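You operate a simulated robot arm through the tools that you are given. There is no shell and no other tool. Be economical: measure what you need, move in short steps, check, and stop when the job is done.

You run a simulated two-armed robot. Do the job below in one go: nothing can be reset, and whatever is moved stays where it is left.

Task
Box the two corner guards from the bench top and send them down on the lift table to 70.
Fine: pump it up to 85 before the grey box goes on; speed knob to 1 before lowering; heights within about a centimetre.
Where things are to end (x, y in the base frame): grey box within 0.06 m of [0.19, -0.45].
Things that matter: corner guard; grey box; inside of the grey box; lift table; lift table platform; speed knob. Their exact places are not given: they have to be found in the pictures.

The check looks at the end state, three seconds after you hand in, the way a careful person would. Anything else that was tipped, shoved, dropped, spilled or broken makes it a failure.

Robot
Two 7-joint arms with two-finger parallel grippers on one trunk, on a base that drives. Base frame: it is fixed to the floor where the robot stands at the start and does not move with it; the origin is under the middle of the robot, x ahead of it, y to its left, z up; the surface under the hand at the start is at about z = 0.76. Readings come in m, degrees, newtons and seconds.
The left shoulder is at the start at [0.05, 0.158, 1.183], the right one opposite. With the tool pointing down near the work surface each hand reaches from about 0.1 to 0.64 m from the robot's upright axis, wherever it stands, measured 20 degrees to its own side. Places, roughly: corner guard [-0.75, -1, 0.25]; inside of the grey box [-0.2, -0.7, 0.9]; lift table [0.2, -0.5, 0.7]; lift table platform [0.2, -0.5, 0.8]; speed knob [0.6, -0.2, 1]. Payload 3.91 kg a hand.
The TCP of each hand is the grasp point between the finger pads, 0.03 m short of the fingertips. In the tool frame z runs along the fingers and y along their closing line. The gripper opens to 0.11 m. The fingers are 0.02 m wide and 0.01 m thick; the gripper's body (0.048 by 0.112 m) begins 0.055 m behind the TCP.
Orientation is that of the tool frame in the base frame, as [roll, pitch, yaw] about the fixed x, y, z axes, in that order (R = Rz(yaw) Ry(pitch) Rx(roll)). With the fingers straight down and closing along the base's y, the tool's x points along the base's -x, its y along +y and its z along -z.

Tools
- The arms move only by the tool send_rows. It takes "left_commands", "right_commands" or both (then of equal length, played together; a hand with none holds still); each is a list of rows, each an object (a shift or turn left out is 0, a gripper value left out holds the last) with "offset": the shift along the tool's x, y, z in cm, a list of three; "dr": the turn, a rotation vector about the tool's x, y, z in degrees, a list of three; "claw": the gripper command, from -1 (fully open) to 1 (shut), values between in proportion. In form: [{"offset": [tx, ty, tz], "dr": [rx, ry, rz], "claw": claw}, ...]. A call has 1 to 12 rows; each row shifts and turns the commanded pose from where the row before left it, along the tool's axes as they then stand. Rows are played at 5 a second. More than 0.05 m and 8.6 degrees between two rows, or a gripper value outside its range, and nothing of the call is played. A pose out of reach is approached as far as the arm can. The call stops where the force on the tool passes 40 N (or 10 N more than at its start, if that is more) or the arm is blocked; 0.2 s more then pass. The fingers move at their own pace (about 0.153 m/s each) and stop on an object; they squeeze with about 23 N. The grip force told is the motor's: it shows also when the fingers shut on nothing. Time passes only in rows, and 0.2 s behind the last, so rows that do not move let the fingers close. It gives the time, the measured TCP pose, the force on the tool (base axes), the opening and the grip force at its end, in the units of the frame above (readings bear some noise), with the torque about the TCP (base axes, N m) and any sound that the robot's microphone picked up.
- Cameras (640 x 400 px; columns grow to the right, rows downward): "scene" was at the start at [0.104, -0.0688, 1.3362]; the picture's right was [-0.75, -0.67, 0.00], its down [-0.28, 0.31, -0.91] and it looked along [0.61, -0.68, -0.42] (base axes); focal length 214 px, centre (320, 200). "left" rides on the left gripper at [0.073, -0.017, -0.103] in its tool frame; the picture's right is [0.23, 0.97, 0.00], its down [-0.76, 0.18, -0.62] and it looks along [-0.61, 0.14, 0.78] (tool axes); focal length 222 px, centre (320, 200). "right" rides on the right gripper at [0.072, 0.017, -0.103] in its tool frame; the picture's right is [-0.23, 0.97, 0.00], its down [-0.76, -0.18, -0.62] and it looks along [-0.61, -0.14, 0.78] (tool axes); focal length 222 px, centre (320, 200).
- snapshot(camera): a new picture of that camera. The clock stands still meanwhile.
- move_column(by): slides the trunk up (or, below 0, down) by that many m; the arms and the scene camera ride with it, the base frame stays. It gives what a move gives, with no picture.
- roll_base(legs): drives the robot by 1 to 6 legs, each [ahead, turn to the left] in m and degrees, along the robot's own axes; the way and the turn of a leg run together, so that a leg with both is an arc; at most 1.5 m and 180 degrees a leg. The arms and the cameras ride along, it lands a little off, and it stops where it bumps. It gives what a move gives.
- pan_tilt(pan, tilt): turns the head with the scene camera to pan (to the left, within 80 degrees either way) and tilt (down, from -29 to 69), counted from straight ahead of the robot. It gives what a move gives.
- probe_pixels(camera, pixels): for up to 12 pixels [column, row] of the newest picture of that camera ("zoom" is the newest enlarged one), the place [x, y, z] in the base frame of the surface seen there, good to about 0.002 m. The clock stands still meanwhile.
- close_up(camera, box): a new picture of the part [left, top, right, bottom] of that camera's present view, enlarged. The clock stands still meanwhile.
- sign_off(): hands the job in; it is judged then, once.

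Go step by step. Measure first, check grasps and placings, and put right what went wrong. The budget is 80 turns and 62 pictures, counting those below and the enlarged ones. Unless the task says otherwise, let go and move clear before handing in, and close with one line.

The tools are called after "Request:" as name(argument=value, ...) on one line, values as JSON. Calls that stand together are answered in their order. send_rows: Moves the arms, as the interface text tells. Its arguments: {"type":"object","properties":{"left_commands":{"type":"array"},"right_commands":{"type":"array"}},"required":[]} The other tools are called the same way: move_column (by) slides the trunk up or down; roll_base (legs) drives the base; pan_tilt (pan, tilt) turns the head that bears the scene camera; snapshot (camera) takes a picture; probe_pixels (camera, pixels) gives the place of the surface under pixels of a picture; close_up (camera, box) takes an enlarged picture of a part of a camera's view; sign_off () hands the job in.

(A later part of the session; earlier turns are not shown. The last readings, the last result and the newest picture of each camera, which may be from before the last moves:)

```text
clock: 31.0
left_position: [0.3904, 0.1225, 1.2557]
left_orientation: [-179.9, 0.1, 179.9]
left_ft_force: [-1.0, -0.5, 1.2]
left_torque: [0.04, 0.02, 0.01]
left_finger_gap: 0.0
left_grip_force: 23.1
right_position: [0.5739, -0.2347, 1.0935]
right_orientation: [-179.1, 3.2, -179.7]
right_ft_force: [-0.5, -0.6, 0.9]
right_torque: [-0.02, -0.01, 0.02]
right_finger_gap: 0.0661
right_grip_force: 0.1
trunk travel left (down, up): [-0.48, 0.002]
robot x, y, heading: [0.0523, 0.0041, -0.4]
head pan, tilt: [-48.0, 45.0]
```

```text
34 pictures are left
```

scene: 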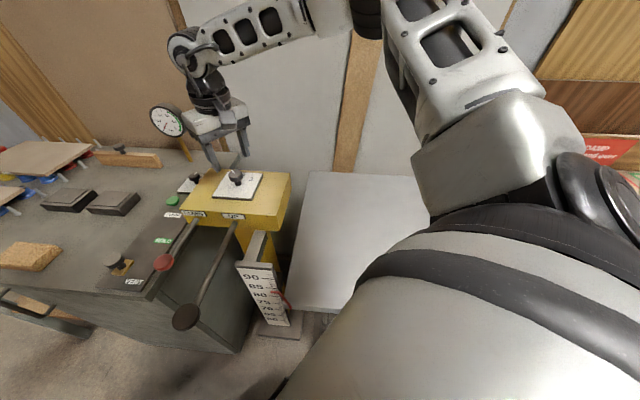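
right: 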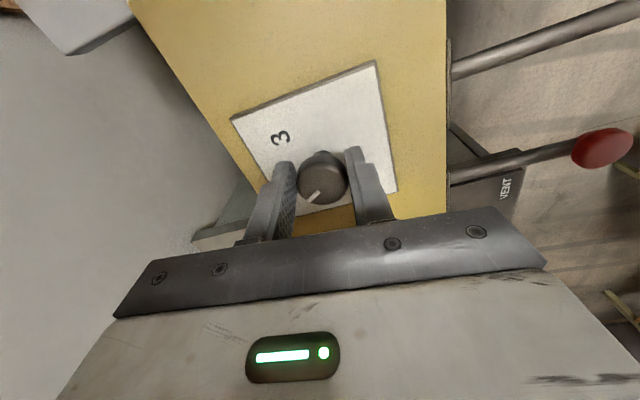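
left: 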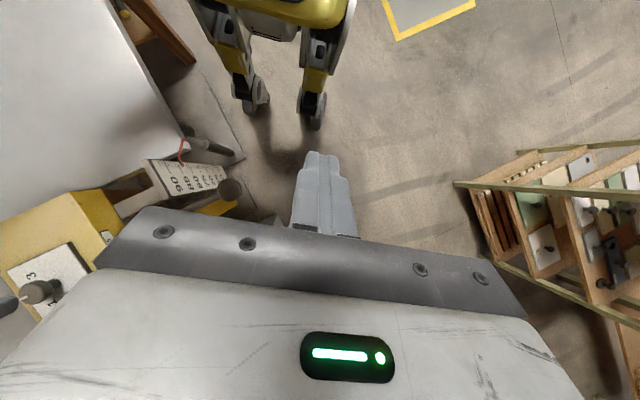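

The indicator now points at 1 (bearing ≈-6°). Retract the right hand, back the base off, and turn to face the bench.

Request:
send_rows(right_commands=[{"offset": [0, 0, -3], "dr": [0, -3, 0]}, {"offset": [3, 0, -4]}, {"offset": [3.5, 0, -3.5]}, {"offset": [3.5, 0, -3.5]}, {"offset": [3.5, 0, -3.5]}, {"offset": [4, 0, -2]}, {"offset": [4, 0, -2]}, {"offset": [4, 0, -2], "claw": -1}], left_commands=[{}, {"offset": [3, 0, -1]}, {"offset": [3, 0, -1]}, {"offset": [3, 0, -1]}, {"offset": [1, 0, -1]}, {}, {}, {}])

Request:
roll_base(legs=[[-0.06, 0]])

Request:
roll_base(legs=[[0, -90]])

Request:
pan_tilt(pan=-20, tilt=50)

Request:
snapshot(camera="scene")

```text
clock: 32.8
left_position: [0.2878, 0.1223, 1.296]
left_orientation: [-179.9, 0.0, 179.9]
left_ft_force: [-0.7, -0.1, 0.6]
left_torque: [0.01, 0.02, 0.03]
left_finger_gap: 0.0002
left_grip_force: 23.1
right_position: [0.297, -0.2349, 1.2977]
right_orientation: [-179.1, 6.3, -179.8]
right_ft_force: [-0.4, 0.5, -0.1]
right_torque: [-0.04, 0.01, 0.0]
right_finger_gap: 0.1101
right_grip_force: 0.0
trunk travel left (down, up): [-0.48, 0.002]
robot x, y, heading: [0.0483, 0.0025, -0.1]
head pan, tilt: [-48.0, 45.0]
```

```text
clock: 33.8
left_position: [0.2273, 0.1235, 1.2963]
left_orientation: [-179.9, -0.1, 180.0]
left_ft_force: [-0.1, -0.3, 0.6]
left_torque: [0.0, 0.0, 0.0]
left_finger_gap: 0.0
left_grip_force: 23.1
right_position: [0.2357, -0.2329, 1.2993]
right_orientation: [-179.1, 6.3, -179.7]
right_ft_force: [0.0, -0.2, -0.4]
right_torque: [-0.01, -0.04, -0.02]
right_finger_gap: 0.1101
right_grip_force: 0.1
trunk travel left (down, up): [-0.48, 0.002]
robot x, y, heading: [-0.0137, 0.0011, -0.3]
head pan, tilt: [-48.0, 45.0]
```

```text
clock: 38.0
left_position: [0.1112, -0.2377, 1.2952]
left_orientation: [-179.9, 0.1, 90.0]
left_ft_force: [0.5, -0.2, -0.3]
left_torque: [0.02, 0.0, 0.0]
left_finger_gap: 0.0
left_grip_force: 23.3
right_position: [-0.2456, -0.2457, 1.2993]
right_orientation: [-179.2, 6.3, 90.3]
right_ft_force: [0.0, 0.4, 0.3]
right_torque: [0.0, -0.02, 0.01]
right_finger_gap: 0.11
right_grip_force: 0.0
trunk travel left (down, up): [-0.48, 0.002]
robot x, y, heading: [-0.0099, 0.0017, -90.4]
head pan, tilt: [-48.0, 45.0]
```

```text
clock: 39.0
left_position: [0.1121, -0.2378, 1.2969]
left_orientation: [-179.9, 0.0, 89.9]
left_ft_force: [0.1, -0.2, 0.3]
left_torque: [0.05, -0.03, -0.02]
left_finger_gap: 0.0
left_grip_force: 23.1
right_position: [-0.2453, -0.2456, 1.2981]
right_orientation: [-179.2, 6.3, 90.5]
right_ft_force: [-1.1, 0.4, -1.2]
right_torque: [-0.02, -0.05, 0.01]
right_finger_gap: 0.1101
right_grip_force: 0.1
trunk travel left (down, up): [-0.48, 0.002]
robot x, y, heading: [-0.0108, 0.0041, -90.3]
head pan, tilt: [-20.0, 50.0]
```

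```text
33 pictures are left
```

scene: 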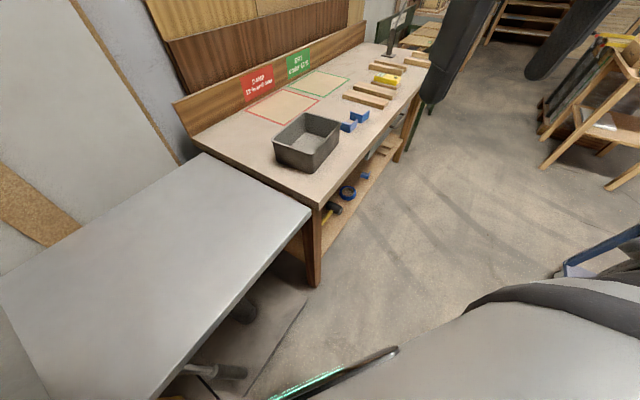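

Clear view of bench: grey box (305,140), two blue guards (347,122),(360,116). Zoom in and probe.

Request:
close_up(camera="scene", box=[260, 95, 380, 185])

Request:
probe_pixels(camera="scene", pixels=[[274, 142], [293, 113], [341, 120], [321, 152], [308, 140], [305, 172], [317, 212], [202, 148], [312, 210], [420, 75], [316, 280], [195, 155]])

```text
4.44 times, centred on (320, 140) of scene
```

zoom: 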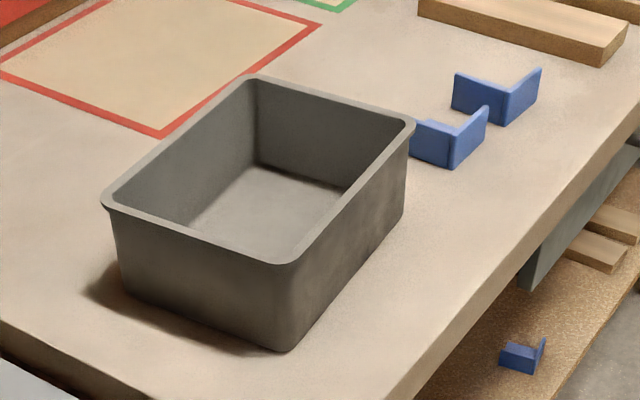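

```text
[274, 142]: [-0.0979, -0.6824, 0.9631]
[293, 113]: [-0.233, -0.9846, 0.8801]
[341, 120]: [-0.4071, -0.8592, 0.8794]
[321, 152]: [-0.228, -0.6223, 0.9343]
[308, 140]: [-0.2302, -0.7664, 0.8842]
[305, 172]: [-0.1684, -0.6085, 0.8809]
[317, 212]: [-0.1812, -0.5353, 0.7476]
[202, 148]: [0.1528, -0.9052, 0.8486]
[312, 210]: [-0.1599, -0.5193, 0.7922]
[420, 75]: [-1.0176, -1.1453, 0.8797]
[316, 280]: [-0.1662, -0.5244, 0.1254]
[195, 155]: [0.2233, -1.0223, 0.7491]
```

Request:
probe_pixels(camera="zoom", pixels=[[108, 200], [250, 80], [408, 122], [287, 262], [285, 345], [120, 285], [455, 75], [503, 92], [541, 70], [502, 122], [418, 122], [455, 138]])

Request:
probe_pixels(camera="zoom", pixels=[[487, 108], [448, 168], [475, 140], [430, 145], [480, 98], [525, 98], [300, 200], [120, 193], [255, 76], [290, 255], [400, 122]])

```text
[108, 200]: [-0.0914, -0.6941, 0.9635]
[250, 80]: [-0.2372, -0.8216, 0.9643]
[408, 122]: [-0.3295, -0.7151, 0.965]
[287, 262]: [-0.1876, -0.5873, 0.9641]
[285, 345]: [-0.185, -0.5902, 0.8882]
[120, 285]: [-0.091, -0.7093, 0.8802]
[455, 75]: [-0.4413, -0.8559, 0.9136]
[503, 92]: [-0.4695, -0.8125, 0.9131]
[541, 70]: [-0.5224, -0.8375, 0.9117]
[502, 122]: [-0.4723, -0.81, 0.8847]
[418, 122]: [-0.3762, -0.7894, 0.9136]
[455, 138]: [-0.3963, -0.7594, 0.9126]
```

```text
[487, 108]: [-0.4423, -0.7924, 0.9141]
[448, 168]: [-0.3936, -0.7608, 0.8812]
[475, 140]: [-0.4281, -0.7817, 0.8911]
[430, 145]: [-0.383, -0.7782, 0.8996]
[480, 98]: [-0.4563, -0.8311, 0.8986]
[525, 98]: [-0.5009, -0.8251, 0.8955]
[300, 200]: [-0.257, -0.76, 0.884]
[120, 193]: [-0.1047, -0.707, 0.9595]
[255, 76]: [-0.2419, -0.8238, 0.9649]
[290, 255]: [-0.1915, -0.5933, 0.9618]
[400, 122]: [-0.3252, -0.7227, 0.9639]
```

Box rim centre ≈(-0.211,-0.705), long axis along (-0.75,-0.66); guards are L-shapes 3.3 cm tall standing on the bench. I plan to stand at about (-0.50,-0.385) heading -48°; check for obstacles on that side.

Request:
probe_pixels(camera="scene", pixels=[[570, 265], [610, 250], [545, 168], [400, 300], [630, 235]])

Request:
pan_tilt(pan=-75, tilt=40)

Request:
snapshot(camera="scene")

```text
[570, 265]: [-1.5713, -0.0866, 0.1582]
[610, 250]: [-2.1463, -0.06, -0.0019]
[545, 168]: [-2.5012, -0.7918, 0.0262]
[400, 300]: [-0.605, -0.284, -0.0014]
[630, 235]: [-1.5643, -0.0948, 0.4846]
```

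```text
clock: 40.2
left_position: [0.1123, -0.2373, 1.2961]
left_orientation: [-179.9, -0.1, 90.0]
left_ft_force: [0.2, 0.0, -0.6]
left_torque: [-0.03, 0.02, -0.01]
left_finger_gap: 0.0
left_grip_force: 23.3
right_position: [-0.2461, -0.2464, 1.2973]
right_orientation: [-179.2, 6.3, 90.4]
right_ft_force: [0.4, 0.6, 0.2]
right_torque: [-0.05, 0.01, 0.01]
right_finger_gap: 0.1101
right_grip_force: 0.0
trunk travel left (down, up): [-0.48, 0.002]
robot x, y, heading: [-0.0115, -0.0004, -90.0]
head pan, tilt: [-75.0, 40.0]
```

```text
31 pictures are left
```

scene: 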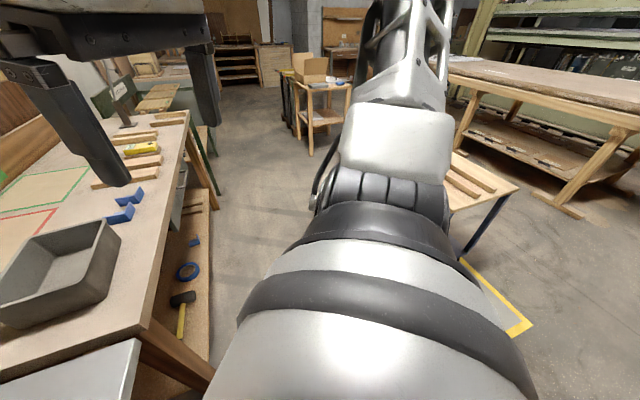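

The aisle is clear to x≈-1.5. Drive to a standoff and turn to face the box.

Request:
roll_base(legs=[[0, -65], [0.649, 0], [0, 107]])

Request:
pan_tilt(pan=0, tilt=60)

Request:
snapshot(camera="scene")

```text
clock: 51.2
left_position: [-0.3514, -0.3612, 1.2961]
left_orientation: [-179.9, -0.2, 133.0]
left_ft_force: [-0.6, 0.5, -0.1]
left_torque: [-0.01, 0.03, -0.03]
left_finger_gap: 0.0002
left_grip_force: 23.6
right_position: [-0.6058, -0.6111, 1.2986]
right_orientation: [-179.3, 6.3, 133.6]
right_ft_force: [0.5, -0.3, 0.4]
right_torque: [0.02, -0.01, 0.03]
right_finger_gap: 0.1103
right_grip_force: 0.1
trunk travel left (down, up): [-0.48, 0.002]
robot x, y, heading: [-0.6043, -0.2704, -47.4]
head pan, tilt: [-75.0, 40.0]
```

```text
clock: 52.7
left_position: [-0.3518, -0.3609, 1.2956]
left_orientation: [-179.9, 0.0, 133.2]
left_ft_force: [0.6, 0.4, -0.5]
left_torque: [-0.01, 0.0, 0.02]
left_finger_gap: 0.0002
left_grip_force: 23.0
right_position: [-0.6067, -0.6122, 1.2981]
right_orientation: [-179.2, 6.3, 133.5]
right_ft_force: [-0.6, -0.1, 0.1]
right_torque: [0.02, -0.01, -0.03]
right_finger_gap: 0.1102
right_grip_force: 0.1
trunk travel left (down, up): [-0.48, 0.002]
robot x, y, heading: [-0.6033, -0.2705, -47.1]
head pan, tilt: [0.0, 60.0]
```

```text
30 pictures are left
```

scene: 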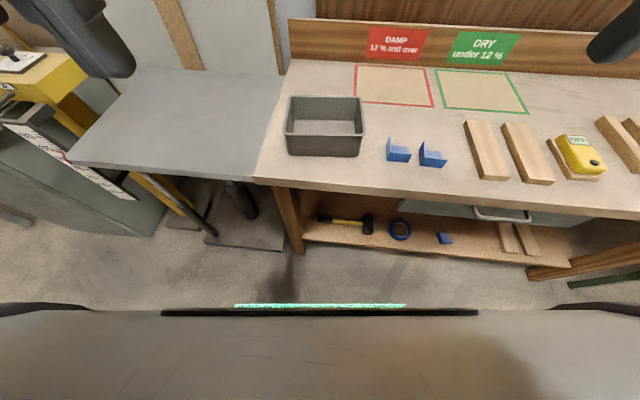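

Good frontal view: box (325,125), guards (398,148),(432,152). Advance 0.14 m.

Request:
roll_base(legs=[[0.14, 0]])

Request:
close_up(camera="scene", box=[260, 100, 500, 240])

```text
clock: 54.0
left_position: [-0.2534, -0.4637, 1.2964]
left_orientation: [-179.9, 0.0, 133.2]
left_ft_force: [0.3, 0.0, -0.3]
left_torque: [0.02, -0.01, 0.01]
left_finger_gap: 0.0
left_grip_force: 22.7
right_position: [-0.5088, -0.7158, 1.2996]
right_orientation: [-179.2, 6.2, 133.5]
right_ft_force: [0.2, 0.8, 0.8]
right_torque: [0.0, 0.0, 0.01]
right_finger_gap: 0.1101
right_grip_force: 0.1
trunk travel left (down, up): [-0.48, 0.002]
robot x, y, heading: [-0.5049, -0.3754, -47.2]
head pan, tilt: [0.0, 60.0]
```

```text
2.67 times, centred on (380, 170) of scene
```

zoom: 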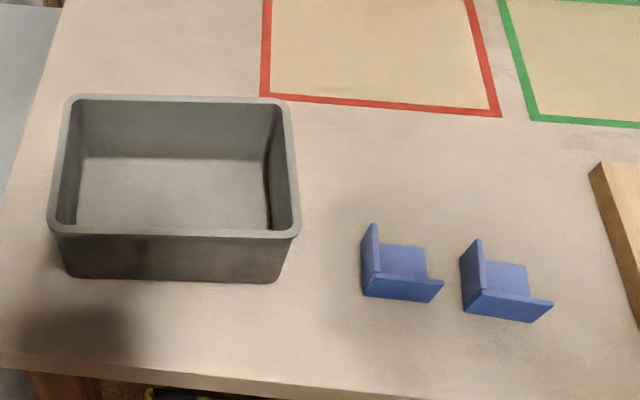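

The guards are three-faced corners (a floor plate plus two walls). Probing precise geometry.

Request:
probe_pixels(camera="zoom", pixels=[[373, 226], [380, 275], [441, 285], [405, 281], [402, 260], [424, 248], [476, 243], [484, 290], [550, 304], [515, 298], [505, 278], [526, 266]])

Request:
probe_pixels(camera="zoom", pixels=[[70, 100], [288, 103], [296, 236], [52, 230], [175, 97], [293, 165], [57, 165], [175, 236], [170, 190], [400, 299], [500, 318], [430, 350]])

```text
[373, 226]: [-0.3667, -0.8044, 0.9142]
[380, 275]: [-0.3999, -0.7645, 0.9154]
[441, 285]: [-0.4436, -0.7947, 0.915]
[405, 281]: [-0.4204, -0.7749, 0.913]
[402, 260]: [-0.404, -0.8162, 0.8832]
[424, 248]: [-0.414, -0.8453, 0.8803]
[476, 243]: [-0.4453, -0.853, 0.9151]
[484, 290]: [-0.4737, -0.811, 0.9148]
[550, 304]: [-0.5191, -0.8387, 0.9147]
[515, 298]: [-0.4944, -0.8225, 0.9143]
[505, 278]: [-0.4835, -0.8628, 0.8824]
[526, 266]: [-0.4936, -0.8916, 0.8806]
```

```text
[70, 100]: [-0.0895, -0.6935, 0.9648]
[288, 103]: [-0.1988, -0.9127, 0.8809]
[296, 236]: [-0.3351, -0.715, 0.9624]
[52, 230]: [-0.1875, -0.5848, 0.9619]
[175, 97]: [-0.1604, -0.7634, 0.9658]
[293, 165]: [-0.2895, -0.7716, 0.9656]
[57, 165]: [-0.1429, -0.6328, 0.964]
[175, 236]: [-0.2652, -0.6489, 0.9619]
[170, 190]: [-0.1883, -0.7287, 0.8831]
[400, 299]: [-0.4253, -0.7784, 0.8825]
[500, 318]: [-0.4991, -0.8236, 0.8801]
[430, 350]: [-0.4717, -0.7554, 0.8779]
```

Guard 1's left wall midpoint is (-0.384,-0.784), direction ≈-52°; guard 2's is (-0.4595,-0.832). I'll pinch those walls with the right hand; first level, align and move above guard 1.

Request:
send_rows(right_commands=[{"dr": [0, 6.2, 0], "claw": -0.1}, {"dr": [0, 0, 5.1]}, {"offset": [-4.4, 1.9, 0]}, {"offset": [-4.4, 1.9, 0]}, {"offset": [-4.3, 1.8, 0]}, {"offset": [0, 0, 4.9]}, {"offset": [0, 0, 4.9]}, {"offset": [0, 0, 4.9]}, {"offset": [0, 0, 4.9]}, {"offset": [0, 0, 4.9]}, {"offset": [0, 0, 4.5]}, {}])

Request:
snapshot(camera="right")

```text
clock: 56.6
left_position: [-0.2538, -0.4639, 1.2961]
left_orientation: [-180.0, 0.0, 133.2]
left_ft_force: [-0.3, 0.0, 0.4]
left_torque: [0.0, 0.01, -0.03]
left_finger_gap: 0.0
left_grip_force: 23.8
right_position: [-0.3864, -0.7885, 1.0072]
right_orientation: [-179.2, 0.2, 128.5]
right_ft_force: [0.8, 0.6, -0.5]
right_torque: [0.04, -0.01, 0.0]
right_finger_gap: 0.0606
right_grip_force: 0.2
trunk travel left (down, up): [-0.48, 0.002]
robot x, y, heading: [-0.5091, -0.3741, -47.2]
head pan, tilt: [0.0, 60.0]
```

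```text
28 pictures are left
```

right: 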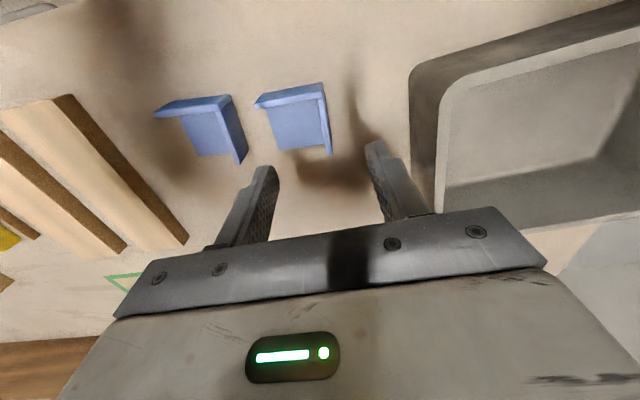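

Fingers straddle guard 1's wall (325,120). Small correction, descend to z≈0.92, and close.

Request:
send_rows(right_commands=[{"offset": [0.2, 0.5, 4]}, {"offset": [0, 0, 4]}, {"offset": [0, 0, 0.7]}, {"claw": 0.6}, {"claw": 1}, {}, {}])

Request:
snapshot(camera="right")

```text
clock: 58.2
left_position: [-0.2541, -0.4652, 1.2953]
left_orientation: [-179.9, -0.1, 133.3]
left_ft_force: [0.6, -1.3, -0.2]
left_torque: [0.0, 0.02, -0.03]
left_finger_gap: 0.0
left_grip_force: 23.6
right_position: [-0.3921, -0.7852, 0.9286]
right_orientation: [-179.3, 0.2, 128.5]
right_ft_force: [-0.2, 0.0, 0.1]
right_torque: [0.01, 0.04, 0.01]
right_finger_gap: 0.0046
right_grip_force: 22.6
right hand out of reach, approached as far as the arm can: row 2, 3
trunk travel left (down, up): [-0.48, 0.002]
robot x, y, heading: [-0.5091, -0.3727, -47.0]
head pan, tilt: [0.0, 60.0]
```

```text
27 pictures are left
```

right: 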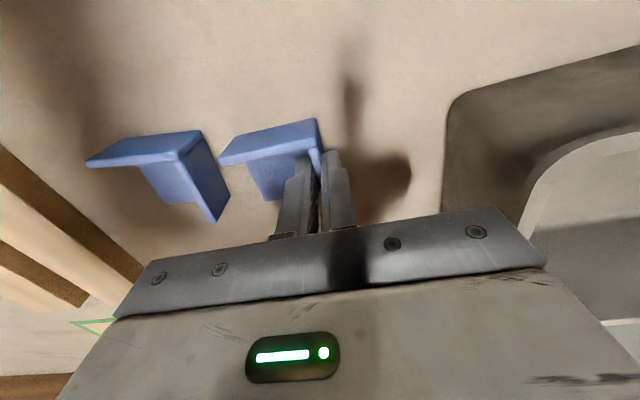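

Gripped the 4.6 mm wall (gap 0.0046). The arm is near its low limit with the trunk up; lift 13 cm and then lower the trunk by 8 cm.

Request:
send_rows(right_commands=[{"offset": [0, 0, -4]}, {"offset": [0, 0, -5]}, {"offset": [0, 0, -5]}, {"offset": [0, 0, -5]}, {"offset": [0, 0, -3]}, {}])

Request:
move_column(by=-0.1)

Request:
snapshot(camera="right")

```text
clock: 59.6
left_position: [-0.2544, -0.4649, 1.296]
left_orientation: [-179.8, 0.1, 133.3]
left_ft_force: [-0.7, -0.8, 0.7]
left_torque: [0.04, 0.0, -0.01]
left_finger_gap: 0.0003
left_grip_force: 23.3
right_position: [-0.3903, -0.7821, 1.1476]
right_orientation: [-179.2, 0.1, 128.4]
right_ft_force: [0.1, -0.5, 0.5]
right_torque: [-0.04, -0.01, 0.01]
right_finger_gap: 0.0044
right_grip_force: 23.1
trunk travel left (down, up): [-0.48, 0.002]
robot x, y, heading: [-0.5079, -0.3738, -47.2]
head pan, tilt: [0.0, 60.0]
```

```text
clock: 61.0
left_position: [-0.2534, -0.4639, 1.1963]
left_orientation: [-179.8, 0.0, 133.2]
left_ft_force: [0.3, -0.5, -0.4]
left_torque: [0.01, 0.04, -0.01]
left_finger_gap: 0.0
left_grip_force: 23.4
right_position: [-0.3902, -0.7816, 1.0488]
right_orientation: [-179.2, 0.2, 128.3]
right_ft_force: [0.2, -0.3, -0.4]
right_torque: [-0.02, 0.0, -0.02]
right_finger_gap: 0.0043
right_grip_force: 23.4
trunk travel left (down, up): [-0.38, 0.102]
robot x, y, heading: [-0.5063, -0.3735, -47.1]
head pan, tilt: [0.0, 60.0]
```

```text
26 pictures are left
```

right: 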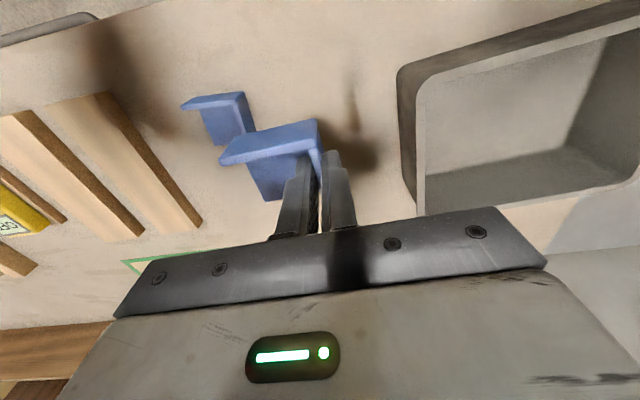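

Guard 1 is held level, bottom ≈1.00, above the rim (0.965). Move over the box's left part; the left hand steps outward to give room.

Request:
send_rows(left_commands=[{"offset": [0, 4, 0]}, {"offset": [0, 4, 0]}, {"offset": [0, 4, 0]}, {}, {}, {}, {}, {}], right_commands=[{"offset": [0, 0, -1]}, {"offset": [-0.73, 4.03, 0]}, {"offset": [-0.73, 4.03, 0]}, {"offset": [-0.73, 4.03, 0]}, {"offset": [-0.73, 4.03, 0]}, {"offset": [-0.73, 4.03, 0]}, {"offset": [-0.73, 4.03, 0]}, {}])

Request:
snapshot(camera="right")

```text
clock: 62.8
left_position: [-0.1664, -0.3819, 1.196]
left_orientation: [-179.9, -0.1, 133.3]
left_ft_force: [-0.4, -0.3, 0.2]
left_torque: [0.0, -0.03, -0.02]
left_finger_gap: 0.0
left_grip_force: 23.4
right_position: [-0.3142, -0.7285, 1.0533]
right_orientation: [-179.2, 0.2, 128.4]
right_ft_force: [0.2, 0.4, -0.5]
right_torque: [0.0, -0.04, -0.02]
right_finger_gap: 0.0047
right_grip_force: 23.3
right hand out of reach, approached as far as the arm can: row 4, 5, 6, 7
trunk travel left (down, up): [-0.38, 0.102]
robot x, y, heading: [-0.5066, -0.3724, -46.7]
head pan, tilt: [0.0, 60.0]
```

```text
25 pictures are left
```

right: 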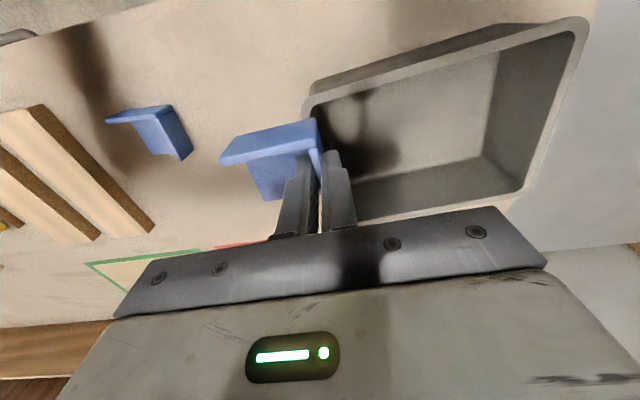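

The right arm doesn't reach across to its left here (stopped at l≈-0.10). I'll turn the base left 25° so the box lies more to the right-hand side, the hand carried along toward the box.

Request:
roll_base(legs=[[0, 25]])

Request:
send_rows(right_commands=[{"dr": [0, 0, 8]}, {"dr": [0, 0, 8]}, {"dr": [0, 0, 6]}, {}])

```text
clock: 64.4
left_position: [-0.1948, -0.2377, 1.1961]
left_orientation: [-180.0, -0.1, 158.2]
left_ft_force: [0.1, 0.9, 0.4]
left_torque: [0.01, -0.01, 0.0]
left_finger_gap: 0.0
left_grip_force: 22.9
right_position: [-0.1817, -0.6143, 1.0534]
right_orientation: [-179.2, 0.2, 153.5]
right_ft_force: [-0.4, 0.3, 0.3]
right_torque: [-0.01, 0.0, -0.01]
right_finger_gap: 0.0043
right_grip_force: 23.0
trunk travel left (down, up): [-0.38, 0.102]
robot x, y, heading: [-0.5079, -0.3727, -21.9]
head pan, tilt: [0.0, 60.0]
```

```text
clock: 65.4
left_position: [-0.1949, -0.237, 1.1965]
left_orientation: [-179.8, 0.0, 158.2]
left_ft_force: [-0.5, 0.2, 0.6]
left_torque: [0.01, -0.01, -0.04]
left_finger_gap: 0.0001
left_grip_force: 22.9
right_position: [-0.182, -0.6144, 1.0538]
right_orientation: [-179.3, 0.4, 131.4]
right_ft_force: [0.0, 0.1, -0.5]
right_torque: [0.03, 0.04, 0.03]
right_finger_gap: 0.0043
right_grip_force: 23.1
trunk travel left (down, up): [-0.38, 0.102]
robot x, y, heading: [-0.5051, -0.374, -21.8]
head pan, tilt: [0.0, 60.0]
```

Wrist turned back fine. Shift to over the drop point (-0.173,-0.666) and look.

Request:
send_rows(right_commands=[{"offset": [-2.3, -1.4, 0]}, {"offset": [-2.2, -1.4, 0]}, {}])

Request:
snapshot(camera="right")

```text
clock: 66.2
left_position: [-0.1953, -0.2357, 1.1963]
left_orientation: [-179.9, 0.0, 158.2]
left_ft_force: [-0.1, 0.3, -0.4]
left_torque: [-0.03, -0.02, 0.01]
left_finger_gap: 0.0002
left_grip_force: 22.9
right_position: [-0.1743, -0.6674, 1.054]
right_orientation: [-179.4, 0.4, 131.4]
right_ft_force: [0.2, -0.1, 0.1]
right_torque: [0.01, 0.04, 0.03]
right_finger_gap: 0.0047
right_grip_force: 23.3
trunk travel left (down, up): [-0.38, 0.102]
robot x, y, heading: [-0.5057, -0.3735, -21.7]
head pan, tilt: [0.0, 60.0]
```

```text
24 pictures are left
```

right: 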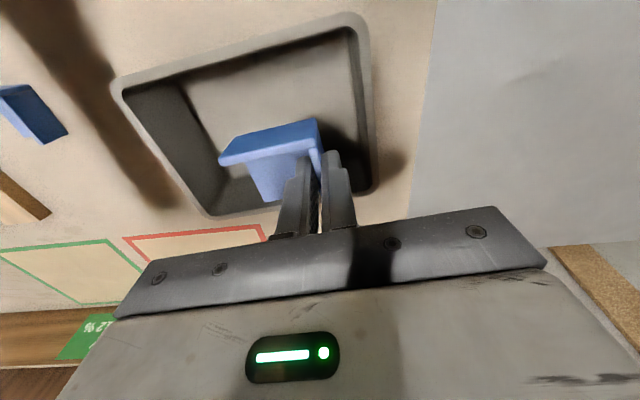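

Guard 1 is well inside the box outline. Lower to z≈0.937 and release with a small opening, then rise.

Request:
send_rows(right_commands=[{"offset": [0, 0, 4]}, {"offset": [0, 0, 4]}, {"offset": [0, 0, 3.2]}, {"offset": [0, 0, 0.4]}, {}, {"claw": 0.6}, {}, {"offset": [0, 0, -2]}, {"offset": [0, 0, -4.5]}, {"offset": [0, 0, -4.5]}, {"offset": [0, 0, -3]}])

Request:
snapshot(camera="right")

```text
clock: 68.6
left_position: [-0.1939, -0.2371, 1.1967]
left_orientation: [-179.8, 0.0, 158.3]
left_ft_force: [0.0, -0.4, 0.2]
left_torque: [0.02, -0.01, -0.02]
left_finger_gap: 0.0
left_grip_force: 23.0
right_position: [-0.1729, -0.6651, 1.0781]
right_orientation: [-179.4, 0.4, 131.5]
right_ft_force: [0.5, 0.0, -0.4]
right_torque: [-0.01, -0.02, -0.02]
right_finger_gap: 0.0221
right_grip_force: 0.0
trunk travel left (down, up): [-0.38, 0.102]
robot x, y, heading: [-0.5075, -0.3676, -22.1]
head pan, tilt: [0.0, 60.0]
```

```text
23 pictures are left
```

right: 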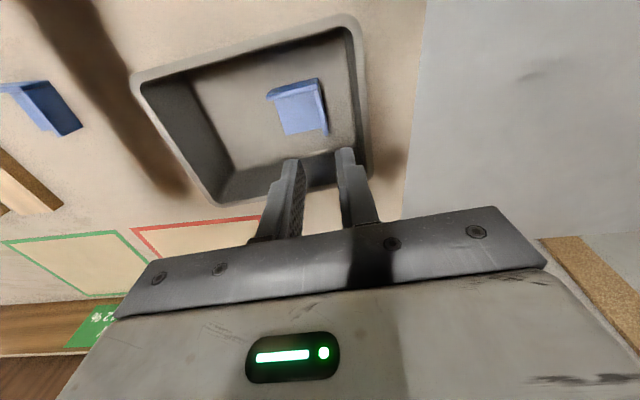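

Guard 1 stands in the box. Move to above guard 2.

Request:
send_rows(right_commands=[{"offset": [0.93, -4.65, 0], "claw": -0.1}, {"offset": [0.93, -4.65, 0]}, {"offset": [0.93, -4.65, 0]}, {"offset": [0.93, -4.65, 0]}, {"offset": [0.93, -4.65, 0]}, {"offset": [0.93, -4.65, 0]}, {"offset": [0.93, -4.65, 0]}, {"dr": [0, 0, 7.5]}, {}])

Request:
snapshot(camera="right")

```text
clock: 70.6
left_position: [-0.1935, -0.2365, 1.1954]
left_orientation: [-179.9, -0.1, 158.1]
left_ft_force: [-0.2, -0.4, -0.1]
left_torque: [-0.02, 0.0, -0.02]
left_finger_gap: 0.0001
left_grip_force: 22.4
right_position: [-0.3898, -0.7919, 1.0782]
right_orientation: [-179.4, 0.5, 123.8]
right_ft_force: [-0.7, 0.3, 0.2]
right_torque: [0.0, -0.02, -0.02]
right_finger_gap: 0.0607
right_grip_force: 0.1
right hand out of reach, approached as far as the arm can: row 6, 7
trunk travel left (down, up): [-0.38, 0.102]
robot x, y, heading: [-0.5087, -0.3732, -21.9]
head pan, tilt: [0.0, 60.0]
```

```text
22 pictures are left
```

right: 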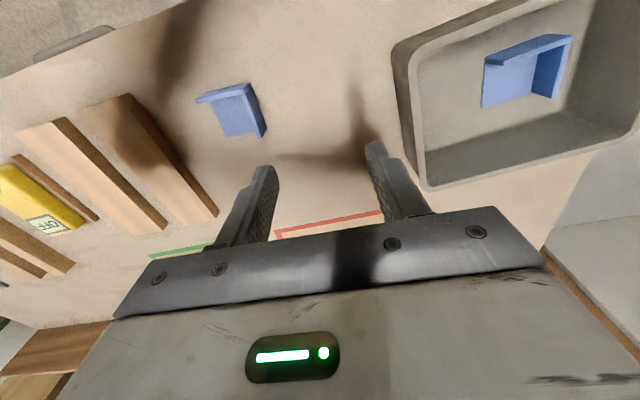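

Also limited here; turn the base right 15° which carries the hand near guard 2, then realign.

Request:
roll_base(legs=[[0, -15]])

Request:
send_rows(right_commands=[{"dr": [0, 0, -7.5]}, {"dr": [0, 0, -7.5]}, {}])

```text
clock: 71.9
left_position: [-0.1708, -0.3221, 1.1967]
left_orientation: [-179.9, -0.1, 143.4]
left_ft_force: [-0.2, 0.3, 0.0]
left_torque: [0.03, -0.04, 0.01]
left_finger_gap: 0.0001
left_grip_force: 23.0
right_position: [-0.5003, -0.8087, 1.0783]
right_orientation: [-179.4, 0.5, 109.0]
right_ft_force: [0.0, 0.3, 0.4]
right_torque: [0.0, 0.03, 0.02]
right_finger_gap: 0.0602
right_grip_force: 0.0
trunk travel left (down, up): [-0.38, 0.102]
robot x, y, heading: [-0.5077, -0.3711, -36.9]
head pan, tilt: [0.0, 60.0]
```

```text
clock: 72.7
left_position: [-0.17, -0.3213, 1.1965]
left_orientation: [-179.9, -0.1, 143.3]
left_ft_force: [1.1, 0.2, -0.2]
left_torque: [0.0, 0.0, 0.05]
left_finger_gap: 0.0002
left_grip_force: 23.4
right_position: [-0.5018, -0.8066, 1.0774]
right_orientation: [-179.3, 0.4, 124.1]
right_ft_force: [0.5, 0.1, -0.1]
right_torque: [0.01, -0.02, 0.01]
right_finger_gap: 0.0604
right_grip_force: 0.1
trunk travel left (down, up): [-0.38, 0.102]
robot x, y, heading: [-0.5089, -0.3744, -36.6]
head pan, tilt: [0.0, 60.0]
```

Request:
send_rows(right_commands=[{"offset": [-2.2, 1.0, 0]}, {"offset": [-2.2, 1.0, 0]}, {"offset": [0, 0, 4]}, {"offset": [0, 0, 4]}, {}])

Request:
snapshot(camera="right")

```text
clock: 73.9
left_position: [-0.1696, -0.3218, 1.1956]
left_orientation: [-180.0, 0.0, 143.4]
left_ft_force: [0.4, 0.2, -0.4]
left_torque: [0.0, 0.0, 0.0]
left_finger_gap: 0.0
left_grip_force: 22.5
right_position: [-0.4608, -0.8336, 1.0001]
right_orientation: [-179.4, 0.4, 124.0]
right_ft_force: [-0.1, 0.6, 0.4]
right_torque: [0.01, 0.02, 0.03]
right_finger_gap: 0.0606
right_grip_force: 0.1
trunk travel left (down, up): [-0.38, 0.102]
robot x, y, heading: [-0.5042, -0.3724, -36.9]
head pan, tilt: [0.0, 60.0]
```

```text
21 pictures are left
```

right: 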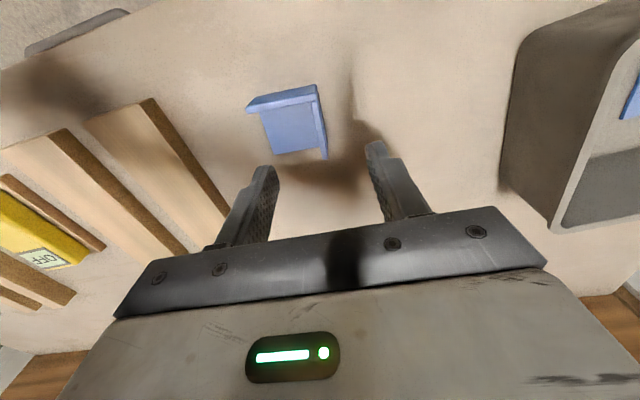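

Same geometry as with guard 1 (wall at 322,120 between the fingers). Descend to z≈0.921 and close, then lift.

Request:
send_rows(right_commands=[{"offset": [0, 0.3, 4]}, {"offset": [0, 0, 3.7]}, {}, {"claw": 0.6}, {"claw": 1}, {}, {}])

Request:
send_rows(right_commands=[{"offset": [0, 0, -4]}, {"offset": [0, 0, -5]}, {"offset": [0, 0, -4]}, {}])

Request:
snapshot(camera="right")

```text
clock: 75.5
left_position: [-0.1705, -0.3217, 1.1957]
left_orientation: [-179.9, -0.1, 143.3]
left_ft_force: [0.2, -0.1, -0.2]
left_torque: [-0.02, -0.02, -0.01]
left_finger_gap: 0.0002
left_grip_force: 23.2
right_position: [-0.4586, -0.8331, 0.9238]
right_orientation: [-179.4, 0.3, 123.9]
right_ft_force: [0.7, -0.2, 1.0]
right_torque: [0.0, 0.0, 0.0]
right_finger_gap: 0.0047
right_grip_force: 23.1
trunk travel left (down, up): [-0.38, 0.102]
robot x, y, heading: [-0.5057, -0.3722, -36.8]
head pan, tilt: [0.0, 60.0]
```

```text
clock: 76.5
left_position: [-0.17, -0.3219, 1.1971]
left_orientation: [-180.0, -0.1, 143.3]
left_ft_force: [0.6, -0.1, -0.4]
left_torque: [-0.03, 0.0, -0.01]
left_finger_gap: 0.0
left_grip_force: 23.2
right_position: [-0.4555, -0.8339, 1.0522]
right_orientation: [-179.4, 0.3, 123.9]
right_ft_force: [-0.1, 0.3, 0.6]
right_torque: [0.01, 0.0, 0.0]
right_finger_gap: 0.0047
right_grip_force: 22.9
trunk travel left (down, up): [-0.38, 0.102]
robot x, y, heading: [-0.5102, -0.3701, -36.9]
head pan, tilt: [0.0, 60.0]
```

```text
20 pictures are left
```

right: 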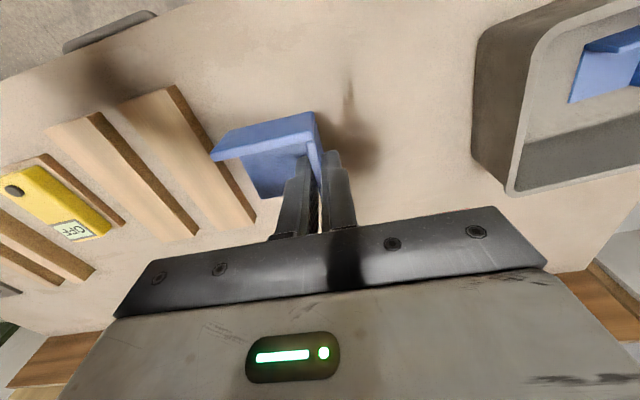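

Guard 2 is held. Turn the base back left 15° and align the hand with the box.

Request:
roll_base(legs=[[0, 15]])

Request:
send_rows(right_commands=[{"dr": [0, 0, 7.5]}, {"offset": [-0.1, 4.5, 0]}, {"offset": [-0.1, 4.5, 0]}, {}])

```text
clock: 77.8
left_position: [-0.1943, -0.2358, 1.1962]
left_orientation: [-179.8, -0.2, 158.3]
left_ft_force: [0.2, -0.2, -0.4]
left_torque: [-0.03, 0.01, 0.0]
left_finger_gap: 0.0
left_grip_force: 22.9
right_position: [-0.3383, -0.8032, 1.0524]
right_orientation: [-179.2, 0.3, 139.1]
right_ft_force: [0.2, 0.0, -0.2]
right_torque: [-0.01, 0.02, 0.03]
right_finger_gap: 0.0046
right_grip_force: 23.3
trunk travel left (down, up): [-0.38, 0.102]
robot x, y, heading: [-0.5057, -0.3736, -21.9]
head pan, tilt: [0.0, 60.0]
```

```text
clock: 78.8
left_position: [-0.1944, -0.236, 1.1964]
left_orientation: [-180.0, 0.0, 158.3]
left_ft_force: [0.6, -1.0, 0.1]
left_torque: [0.04, -0.02, -0.01]
left_finger_gap: 0.0
left_grip_force: 22.9
right_position: [-0.2679, -0.7461, 1.0501]
right_orientation: [-179.4, 0.2, 131.5]
right_ft_force: [0.6, -0.4, -0.1]
right_torque: [0.0, -0.01, 0.01]
right_finger_gap: 0.0049
right_grip_force: 22.4
trunk travel left (down, up): [-0.38, 0.102]
robot x, y, heading: [-0.5094, -0.376, -22.2]
head pan, tilt: [0.0, 60.0]
```

Request:
send_rows(right_commands=[{"offset": [-0.2, 2.6, 0]}, {"offset": [-0.1, 2.5, 0]}, {}])

Request:
snapshot(camera="right")

```text
clock: 79.6
left_position: [-0.1956, -0.2359, 1.1966]
left_orientation: [-179.9, 0.0, 158.3]
left_ft_force: [-0.4, -0.2, 0.1]
left_torque: [0.01, 0.04, 0.02]
left_finger_gap: 0.0
left_grip_force: 23.1
right_position: [-0.2291, -0.7138, 1.0487]
right_orientation: [-179.3, 0.4, 131.5]
right_ft_force: [-0.3, 0.1, 0.5]
right_torque: [-0.03, 0.0, 0.01]
right_finger_gap: 0.0047
right_grip_force: 22.7
trunk travel left (down, up): [-0.38, 0.102]
robot x, y, heading: [-0.5074, -0.3712, -22.1]
head pan, tilt: [0.0, 60.0]
```

```text
19 pictures are left
```

right: 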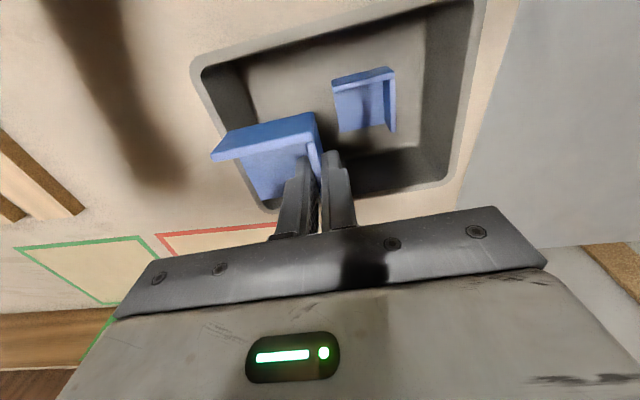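

Positions fit (guard 1 at 365,100 with space beside it). Lower to ≈0.932, release, and rise.

Request:
send_rows(right_commands=[{"offset": [0, 0, 4]}, {"offset": [0, 0, 4]}, {"offset": [0, 0, 3.3]}, {"offset": [0, 0, 0.4]}, {}, {"claw": 0.6}, {}, {"offset": [0, 0, -2]}, {"offset": [0, 0, -4.5]}, {"offset": [0, 0, -4.5]}, {"offset": [0, 0, -4.5]}])

Request:
snapshot(camera="right")

```text
clock: 82.0
left_position: [-0.1947, -0.2356, 1.196]
left_orientation: [-179.9, 0.0, 158.3]
left_ft_force: [0.1, -0.1, 0.6]
left_torque: [0.03, -0.02, -0.05]
left_finger_gap: 0.0001
left_grip_force: 23.4
right_position: [-0.2313, -0.7125, 1.0877]
right_orientation: [-179.3, 0.4, 131.6]
right_ft_force: [-0.1, -0.5, 0.2]
right_torque: [-0.03, 0.01, -0.06]
right_finger_gap: 0.022
right_grip_force: 0.1
trunk travel left (down, up): [-0.38, 0.102]
robot x, y, heading: [-0.5071, -0.3749, -22.1]
head pan, tilt: [0.0, 60.0]
```

```text
18 pictures are left
```

right: 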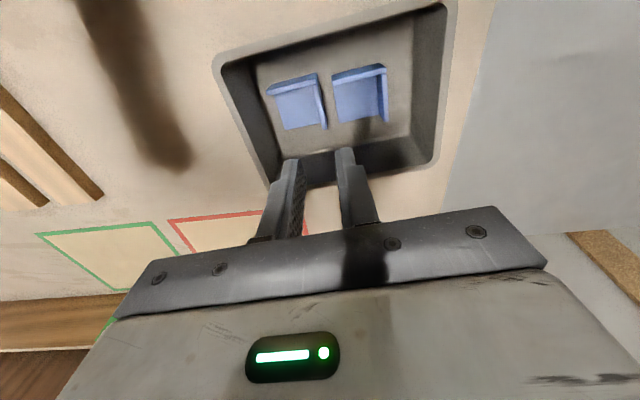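

Both guards are in the box. I'll carry the box with the left hand on its near long wall, standing at about (-0.20,-0.20): from there a left turn carries the box to the target. Retract the right hand and drive there.

Request:
send_rows(right_commands=[{"offset": [0, 0, -4.5]}, {"offset": [0, 0, -4.5]}, {"offset": [0, 0, -3]}, {"offset": [4.4, -2.2, 0]}, {"offset": [4.4, -2.2, 0]}, {"offset": [4.4, -2.2, 0]}, {"offset": [4.4, -2.2, 0]}, {}], left_commands=[{}, {}, {}, {}, {}, {}, {"claw": -0.1}, {}])

Request:
roll_base(legs=[[0, 51.5], [0.353, 0]])

Request:
roll_base(legs=[[0, -151.5]])

Request:
pan_tilt(pan=20, tilt=55)

Request:
snapshot(camera="scene")

```text
clock: 83.8
left_position: [-0.1949, -0.2359, 1.1956]
left_orientation: [-180.0, -0.1, 158.2]
left_ft_force: [-0.7, -0.7, -0.5]
left_torque: [-0.01, 0.02, 0.03]
left_finger_gap: 0.0604
left_grip_force: 0.0
right_position: [-0.4132, -0.6376, 1.2074]
right_orientation: [-179.2, 0.4, 131.5]
right_ft_force: [0.7, 0.5, -0.1]
right_torque: [0.0, 0.0, 0.03]
right_finger_gap: 0.0218
right_grip_force: 0.0
trunk travel left (down, up): [-0.38, 0.102]
robot x, y, heading: [-0.5054, -0.3745, -21.9]
head pan, tilt: [0.0, 60.0]
```

```text
clock: 88.5
left_position: [-0.1165, 0.1293, 1.1965]
left_orientation: [-180.0, -0.1, -150.2]
left_ft_force: [0.0, -0.1, -0.2]
left_torque: [0.01, 0.05, 0.02]
left_finger_gap: 0.0603
left_grip_force: 0.1
right_position: [0.0615, -0.2905, 1.2066]
right_orientation: [-179.2, 0.5, -176.8]
right_ft_force: [-0.5, -0.2, 0.6]
right_torque: [0.02, 0.01, 0.03]
right_finger_gap: 0.0219
right_grip_force: 0.0
trunk travel left (down, up): [-0.38, 0.102]
robot x, y, heading: [-0.2111, -0.191, 29.6]
head pan, tilt: [0.0, 60.0]
stopped in leg 2: the robot was blocked; the commanded pose is now the measured one
```

```text
clock: 95.1
left_position: [-0.1358, -0.5156, 1.195]
left_orientation: [-180.0, 0.0, 58.4]
left_ft_force: [0.2, -1.1, 0.1]
left_torque: [-0.03, 0.02, 0.0]
left_finger_gap: 0.0609
left_grip_force: 0.1
right_position: [-0.4945, -0.232, 1.205]
right_orientation: [-179.3, 0.4, 31.9]
right_ft_force: [-0.7, 0.1, 0.2]
right_torque: [-0.01, 0.0, 0.01]
right_finger_gap: 0.0219
right_grip_force: 0.0
trunk travel left (down, up): [-0.38, 0.102]
robot x, y, heading: [-0.2109, -0.1881, -121.6]
head pan, tilt: [0.0, 60.0]
```

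```text
clock: 96.0
left_position: [-0.1351, -0.5158, 1.196]
left_orientation: [180.0, 0.0, 58.5]
left_ft_force: [0.0, -0.3, 0.5]
left_torque: [0.01, 0.02, 0.0]
left_finger_gap: 0.0605
left_grip_force: 0.0
right_position: [-0.4951, -0.2327, 1.2065]
right_orientation: [-179.2, 0.5, 31.9]
right_ft_force: [-0.5, -0.5, 0.4]
right_torque: [0.0, 0.0, -0.03]
right_finger_gap: 0.022
right_grip_force: 0.1
trunk travel left (down, up): [-0.38, 0.102]
robot x, y, heading: [-0.2097, -0.1923, -121.9]
head pan, tilt: [20.0, 55.0]
```

```text
17 pictures are left
```

scene: 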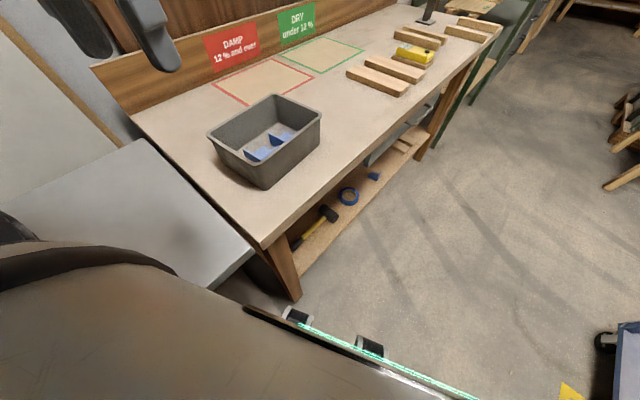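

The base stays about 0.27 m from the platform edge (that was the "blocked"); nothing moved. Re-probe the box's near wall from here.

Request:
close_up(camera="scene", box=[190, 80, 340, 200])

Request:
probe_pixels(camera="scene", pixels=[[265, 162], [320, 116], [293, 139], [290, 138], [209, 131], [277, 96], [255, 155], [277, 142]])

```text
3.33 times, centred on (265, 140) of scene
```

zoom: 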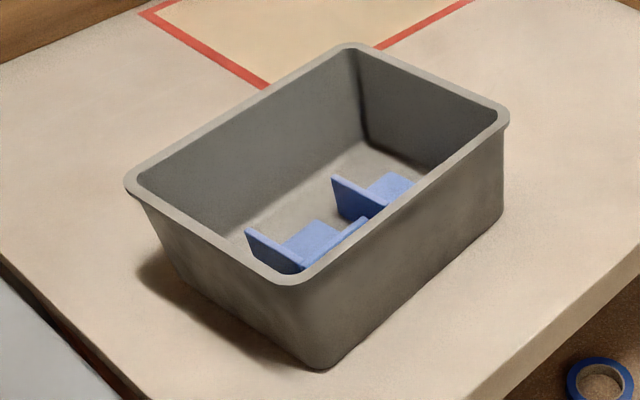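

```text
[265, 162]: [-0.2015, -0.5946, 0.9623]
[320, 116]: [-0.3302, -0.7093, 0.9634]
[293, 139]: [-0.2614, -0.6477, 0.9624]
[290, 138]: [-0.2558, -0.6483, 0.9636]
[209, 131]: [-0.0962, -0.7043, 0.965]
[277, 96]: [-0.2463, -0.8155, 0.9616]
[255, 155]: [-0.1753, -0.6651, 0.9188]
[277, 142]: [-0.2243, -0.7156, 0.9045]
```

Near wall rim midpoint ≈(-0.260,-0.649), wall direction -138°. Align the left hand above it.

Request:
send_rows(left_commands=[{"dr": [0, 0, 5.6], "claw": 0}, {"dr": [0, 0, 5.6]}, {"dr": [0, 0, 5.6]}, {"offset": [-4.5, 0.43, 0]}, {"offset": [-4.5, 0.43, 0]}, {"offset": [-4.5, 0.43, 0]}, {"offset": [-4.6, 0.43, 0]}, {"offset": [0, 0, 4.5]}, {"offset": [0, 0, 4.5]}, {"offset": [0, 0, 4.5]}, {"offset": [0, 0, 2.5]}, {}])

Request:
snapshot(camera="left")

```text
clock: 98.6
left_position: [-0.26, -0.6479, 1.0359]
left_orientation: [180.0, 0.1, 41.7]
left_ft_force: [0.4, 0.0, -0.2]
left_torque: [0.01, 0.01, 0.02]
left_finger_gap: 0.0548
left_grip_force: 0.0
right_position: [-0.495, -0.2318, 1.2066]
right_orientation: [-179.3, 0.4, 31.9]
right_ft_force: [0.1, 0.3, 0.0]
right_torque: [0.02, -0.02, -0.03]
right_finger_gap: 0.0222
right_grip_force: 0.0
trunk travel left (down, up): [-0.38, 0.102]
robot x, y, heading: [-0.2086, -0.1908, -121.8]
head pan, tilt: [20.0, 55.0]
```

```text
15 pictures are left
```

left: 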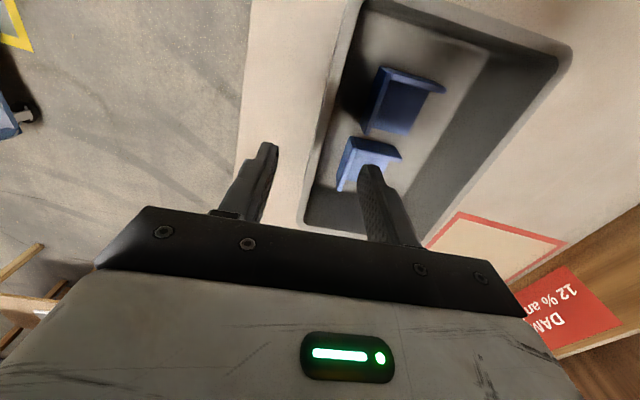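

Fingers straddle the wall. Narrow a little, descend to z≈0.955, close, and test-lift 1.5 cm.

Request:
send_rows(left_commands=[{"offset": [0, 0, 4], "claw": 0.25}, {"offset": [0, 0, 4.1]}, {}, {"claw": 1}, {}, {}, {}])

Request:
send_rows(left_commands=[{"offset": [0, 0, -0.5]}, {"offset": [0, 0, -1]}, {}, {}])

Request:
snapshot(camera="scene")

```text
clock: 100.2
left_position: [-0.2602, -0.648, 0.9545]
left_orientation: [179.9, 0.0, 41.7]
left_ft_force: [-0.9, -0.3, -0.2]
left_torque: [-0.19, 0.14, -0.08]
left_finger_gap: 0.0037
left_grip_force: 22.9
right_position: [-0.4954, -0.2326, 1.2059]
right_orientation: [-179.4, 0.4, 31.9]
right_ft_force: [-0.3, 0.7, 0.6]
right_torque: [0.01, -0.01, 0.03]
right_finger_gap: 0.022
right_grip_force: 0.0
trunk travel left (down, up): [-0.38, 0.102]
robot x, y, heading: [-0.2133, -0.1872, -121.5]
head pan, tilt: [20.0, 55.0]
```

```text
clock: 101.2
left_position: [-0.261, -0.648, 0.97]
left_orientation: [180.0, -0.1, 41.7]
left_ft_force: [1.3, -0.1, -2.0]
left_torque: [0.17, 0.1, 0.0]
left_finger_gap: 0.0036
left_grip_force: 22.8
right_position: [-0.4949, -0.2321, 1.2074]
right_orientation: [-179.2, 0.4, 31.9]
right_ft_force: [0.3, 0.0, 0.5]
right_torque: [-0.02, -0.03, -0.01]
right_finger_gap: 0.0221
right_grip_force: 0.0
trunk travel left (down, up): [-0.38, 0.102]
robot x, y, heading: [-0.2088, -0.1892, -121.7]
head pan, tilt: [20.0, 55.0]
```

```text
14 pictures are left
```

scene: 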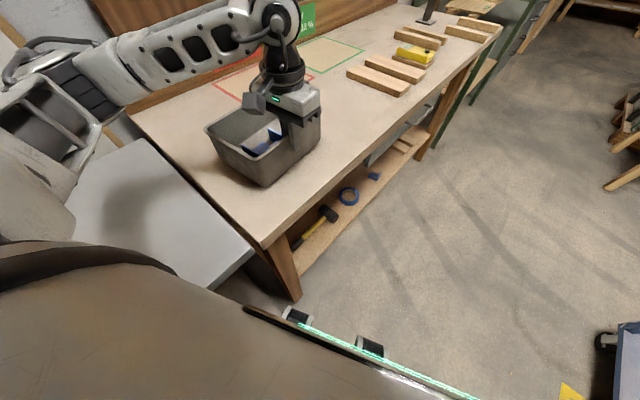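

Box is off the bench: only ~2-3 N load, gap steady. Lift 9 cm more and check it's level.

Request:
send_rows(left_commands=[{"offset": [0, 0, -2]}, {"offset": [0, 0, -3]}, {"offset": [0, 0, -3]}, {"offset": [0, 0, -2]}, {}, {}])

Request:
close_up(camera="scene", box=[150, 50, 390, 210])

```text
clock: 102.6
left_position: [-0.2615, -0.6496, 1.0691]
left_orientation: [-179.8, 0.1, 41.7]
left_ft_force: [-0.4, -0.7, -2.1]
left_torque: [0.11, 0.11, 0.01]
left_finger_gap: 0.0037
left_grip_force: 22.8
right_position: [-0.4952, -0.2319, 1.2059]
right_orientation: [-179.3, 0.3, 31.9]
right_ft_force: [0.7, -0.1, 0.6]
right_torque: [0.07, -0.02, 0.02]
right_finger_gap: 0.0218
right_grip_force: 0.1
trunk travel left (down, up): [-0.38, 0.102]
robot x, y, heading: [-0.2098, -0.1911, -121.7]
head pan, tilt: [20.0, 55.0]
```

```text
2.50 times, centred on (270, 130) of scene
```

zoom: 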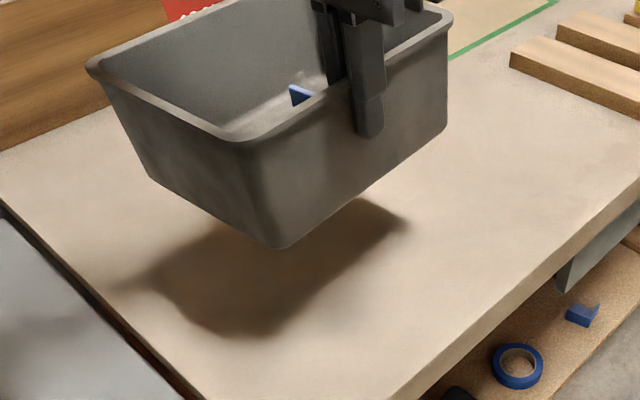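

Level and secure. Turn left 57° to bring the box over the platform.

Request:
roll_base(legs=[[0, 57.3]])

Request:
snapshot(camera="scene")

```text
clock: 105.5
left_position: [0.1447, -0.4854, 1.0688]
left_orientation: [-179.9, 0.1, 98.2]
left_ft_force: [0.0, 0.7, -2.4]
left_torque: [-0.02, 0.16, -0.02]
left_finger_gap: 0.004
left_grip_force: 23.1
right_position: [-0.3323, -0.4513, 1.2062]
right_orientation: [-179.4, 0.4, 88.2]
right_ft_force: [0.3, -0.3, 0.1]
right_torque: [-0.01, 0.0, -0.01]
right_finger_gap: 0.0219
right_grip_force: 0.2
trunk travel left (down, up): [-0.38, 0.102]
robot x, y, heading: [-0.208, -0.1913, -65.2]
head pan, tilt: [20.0, 55.0]
```

```text
12 pictures are left
```

scene: 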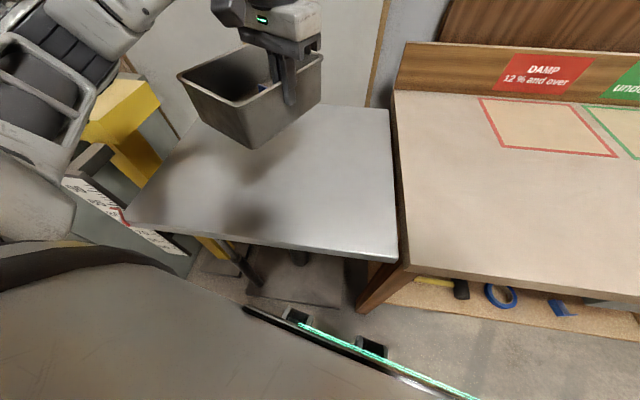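

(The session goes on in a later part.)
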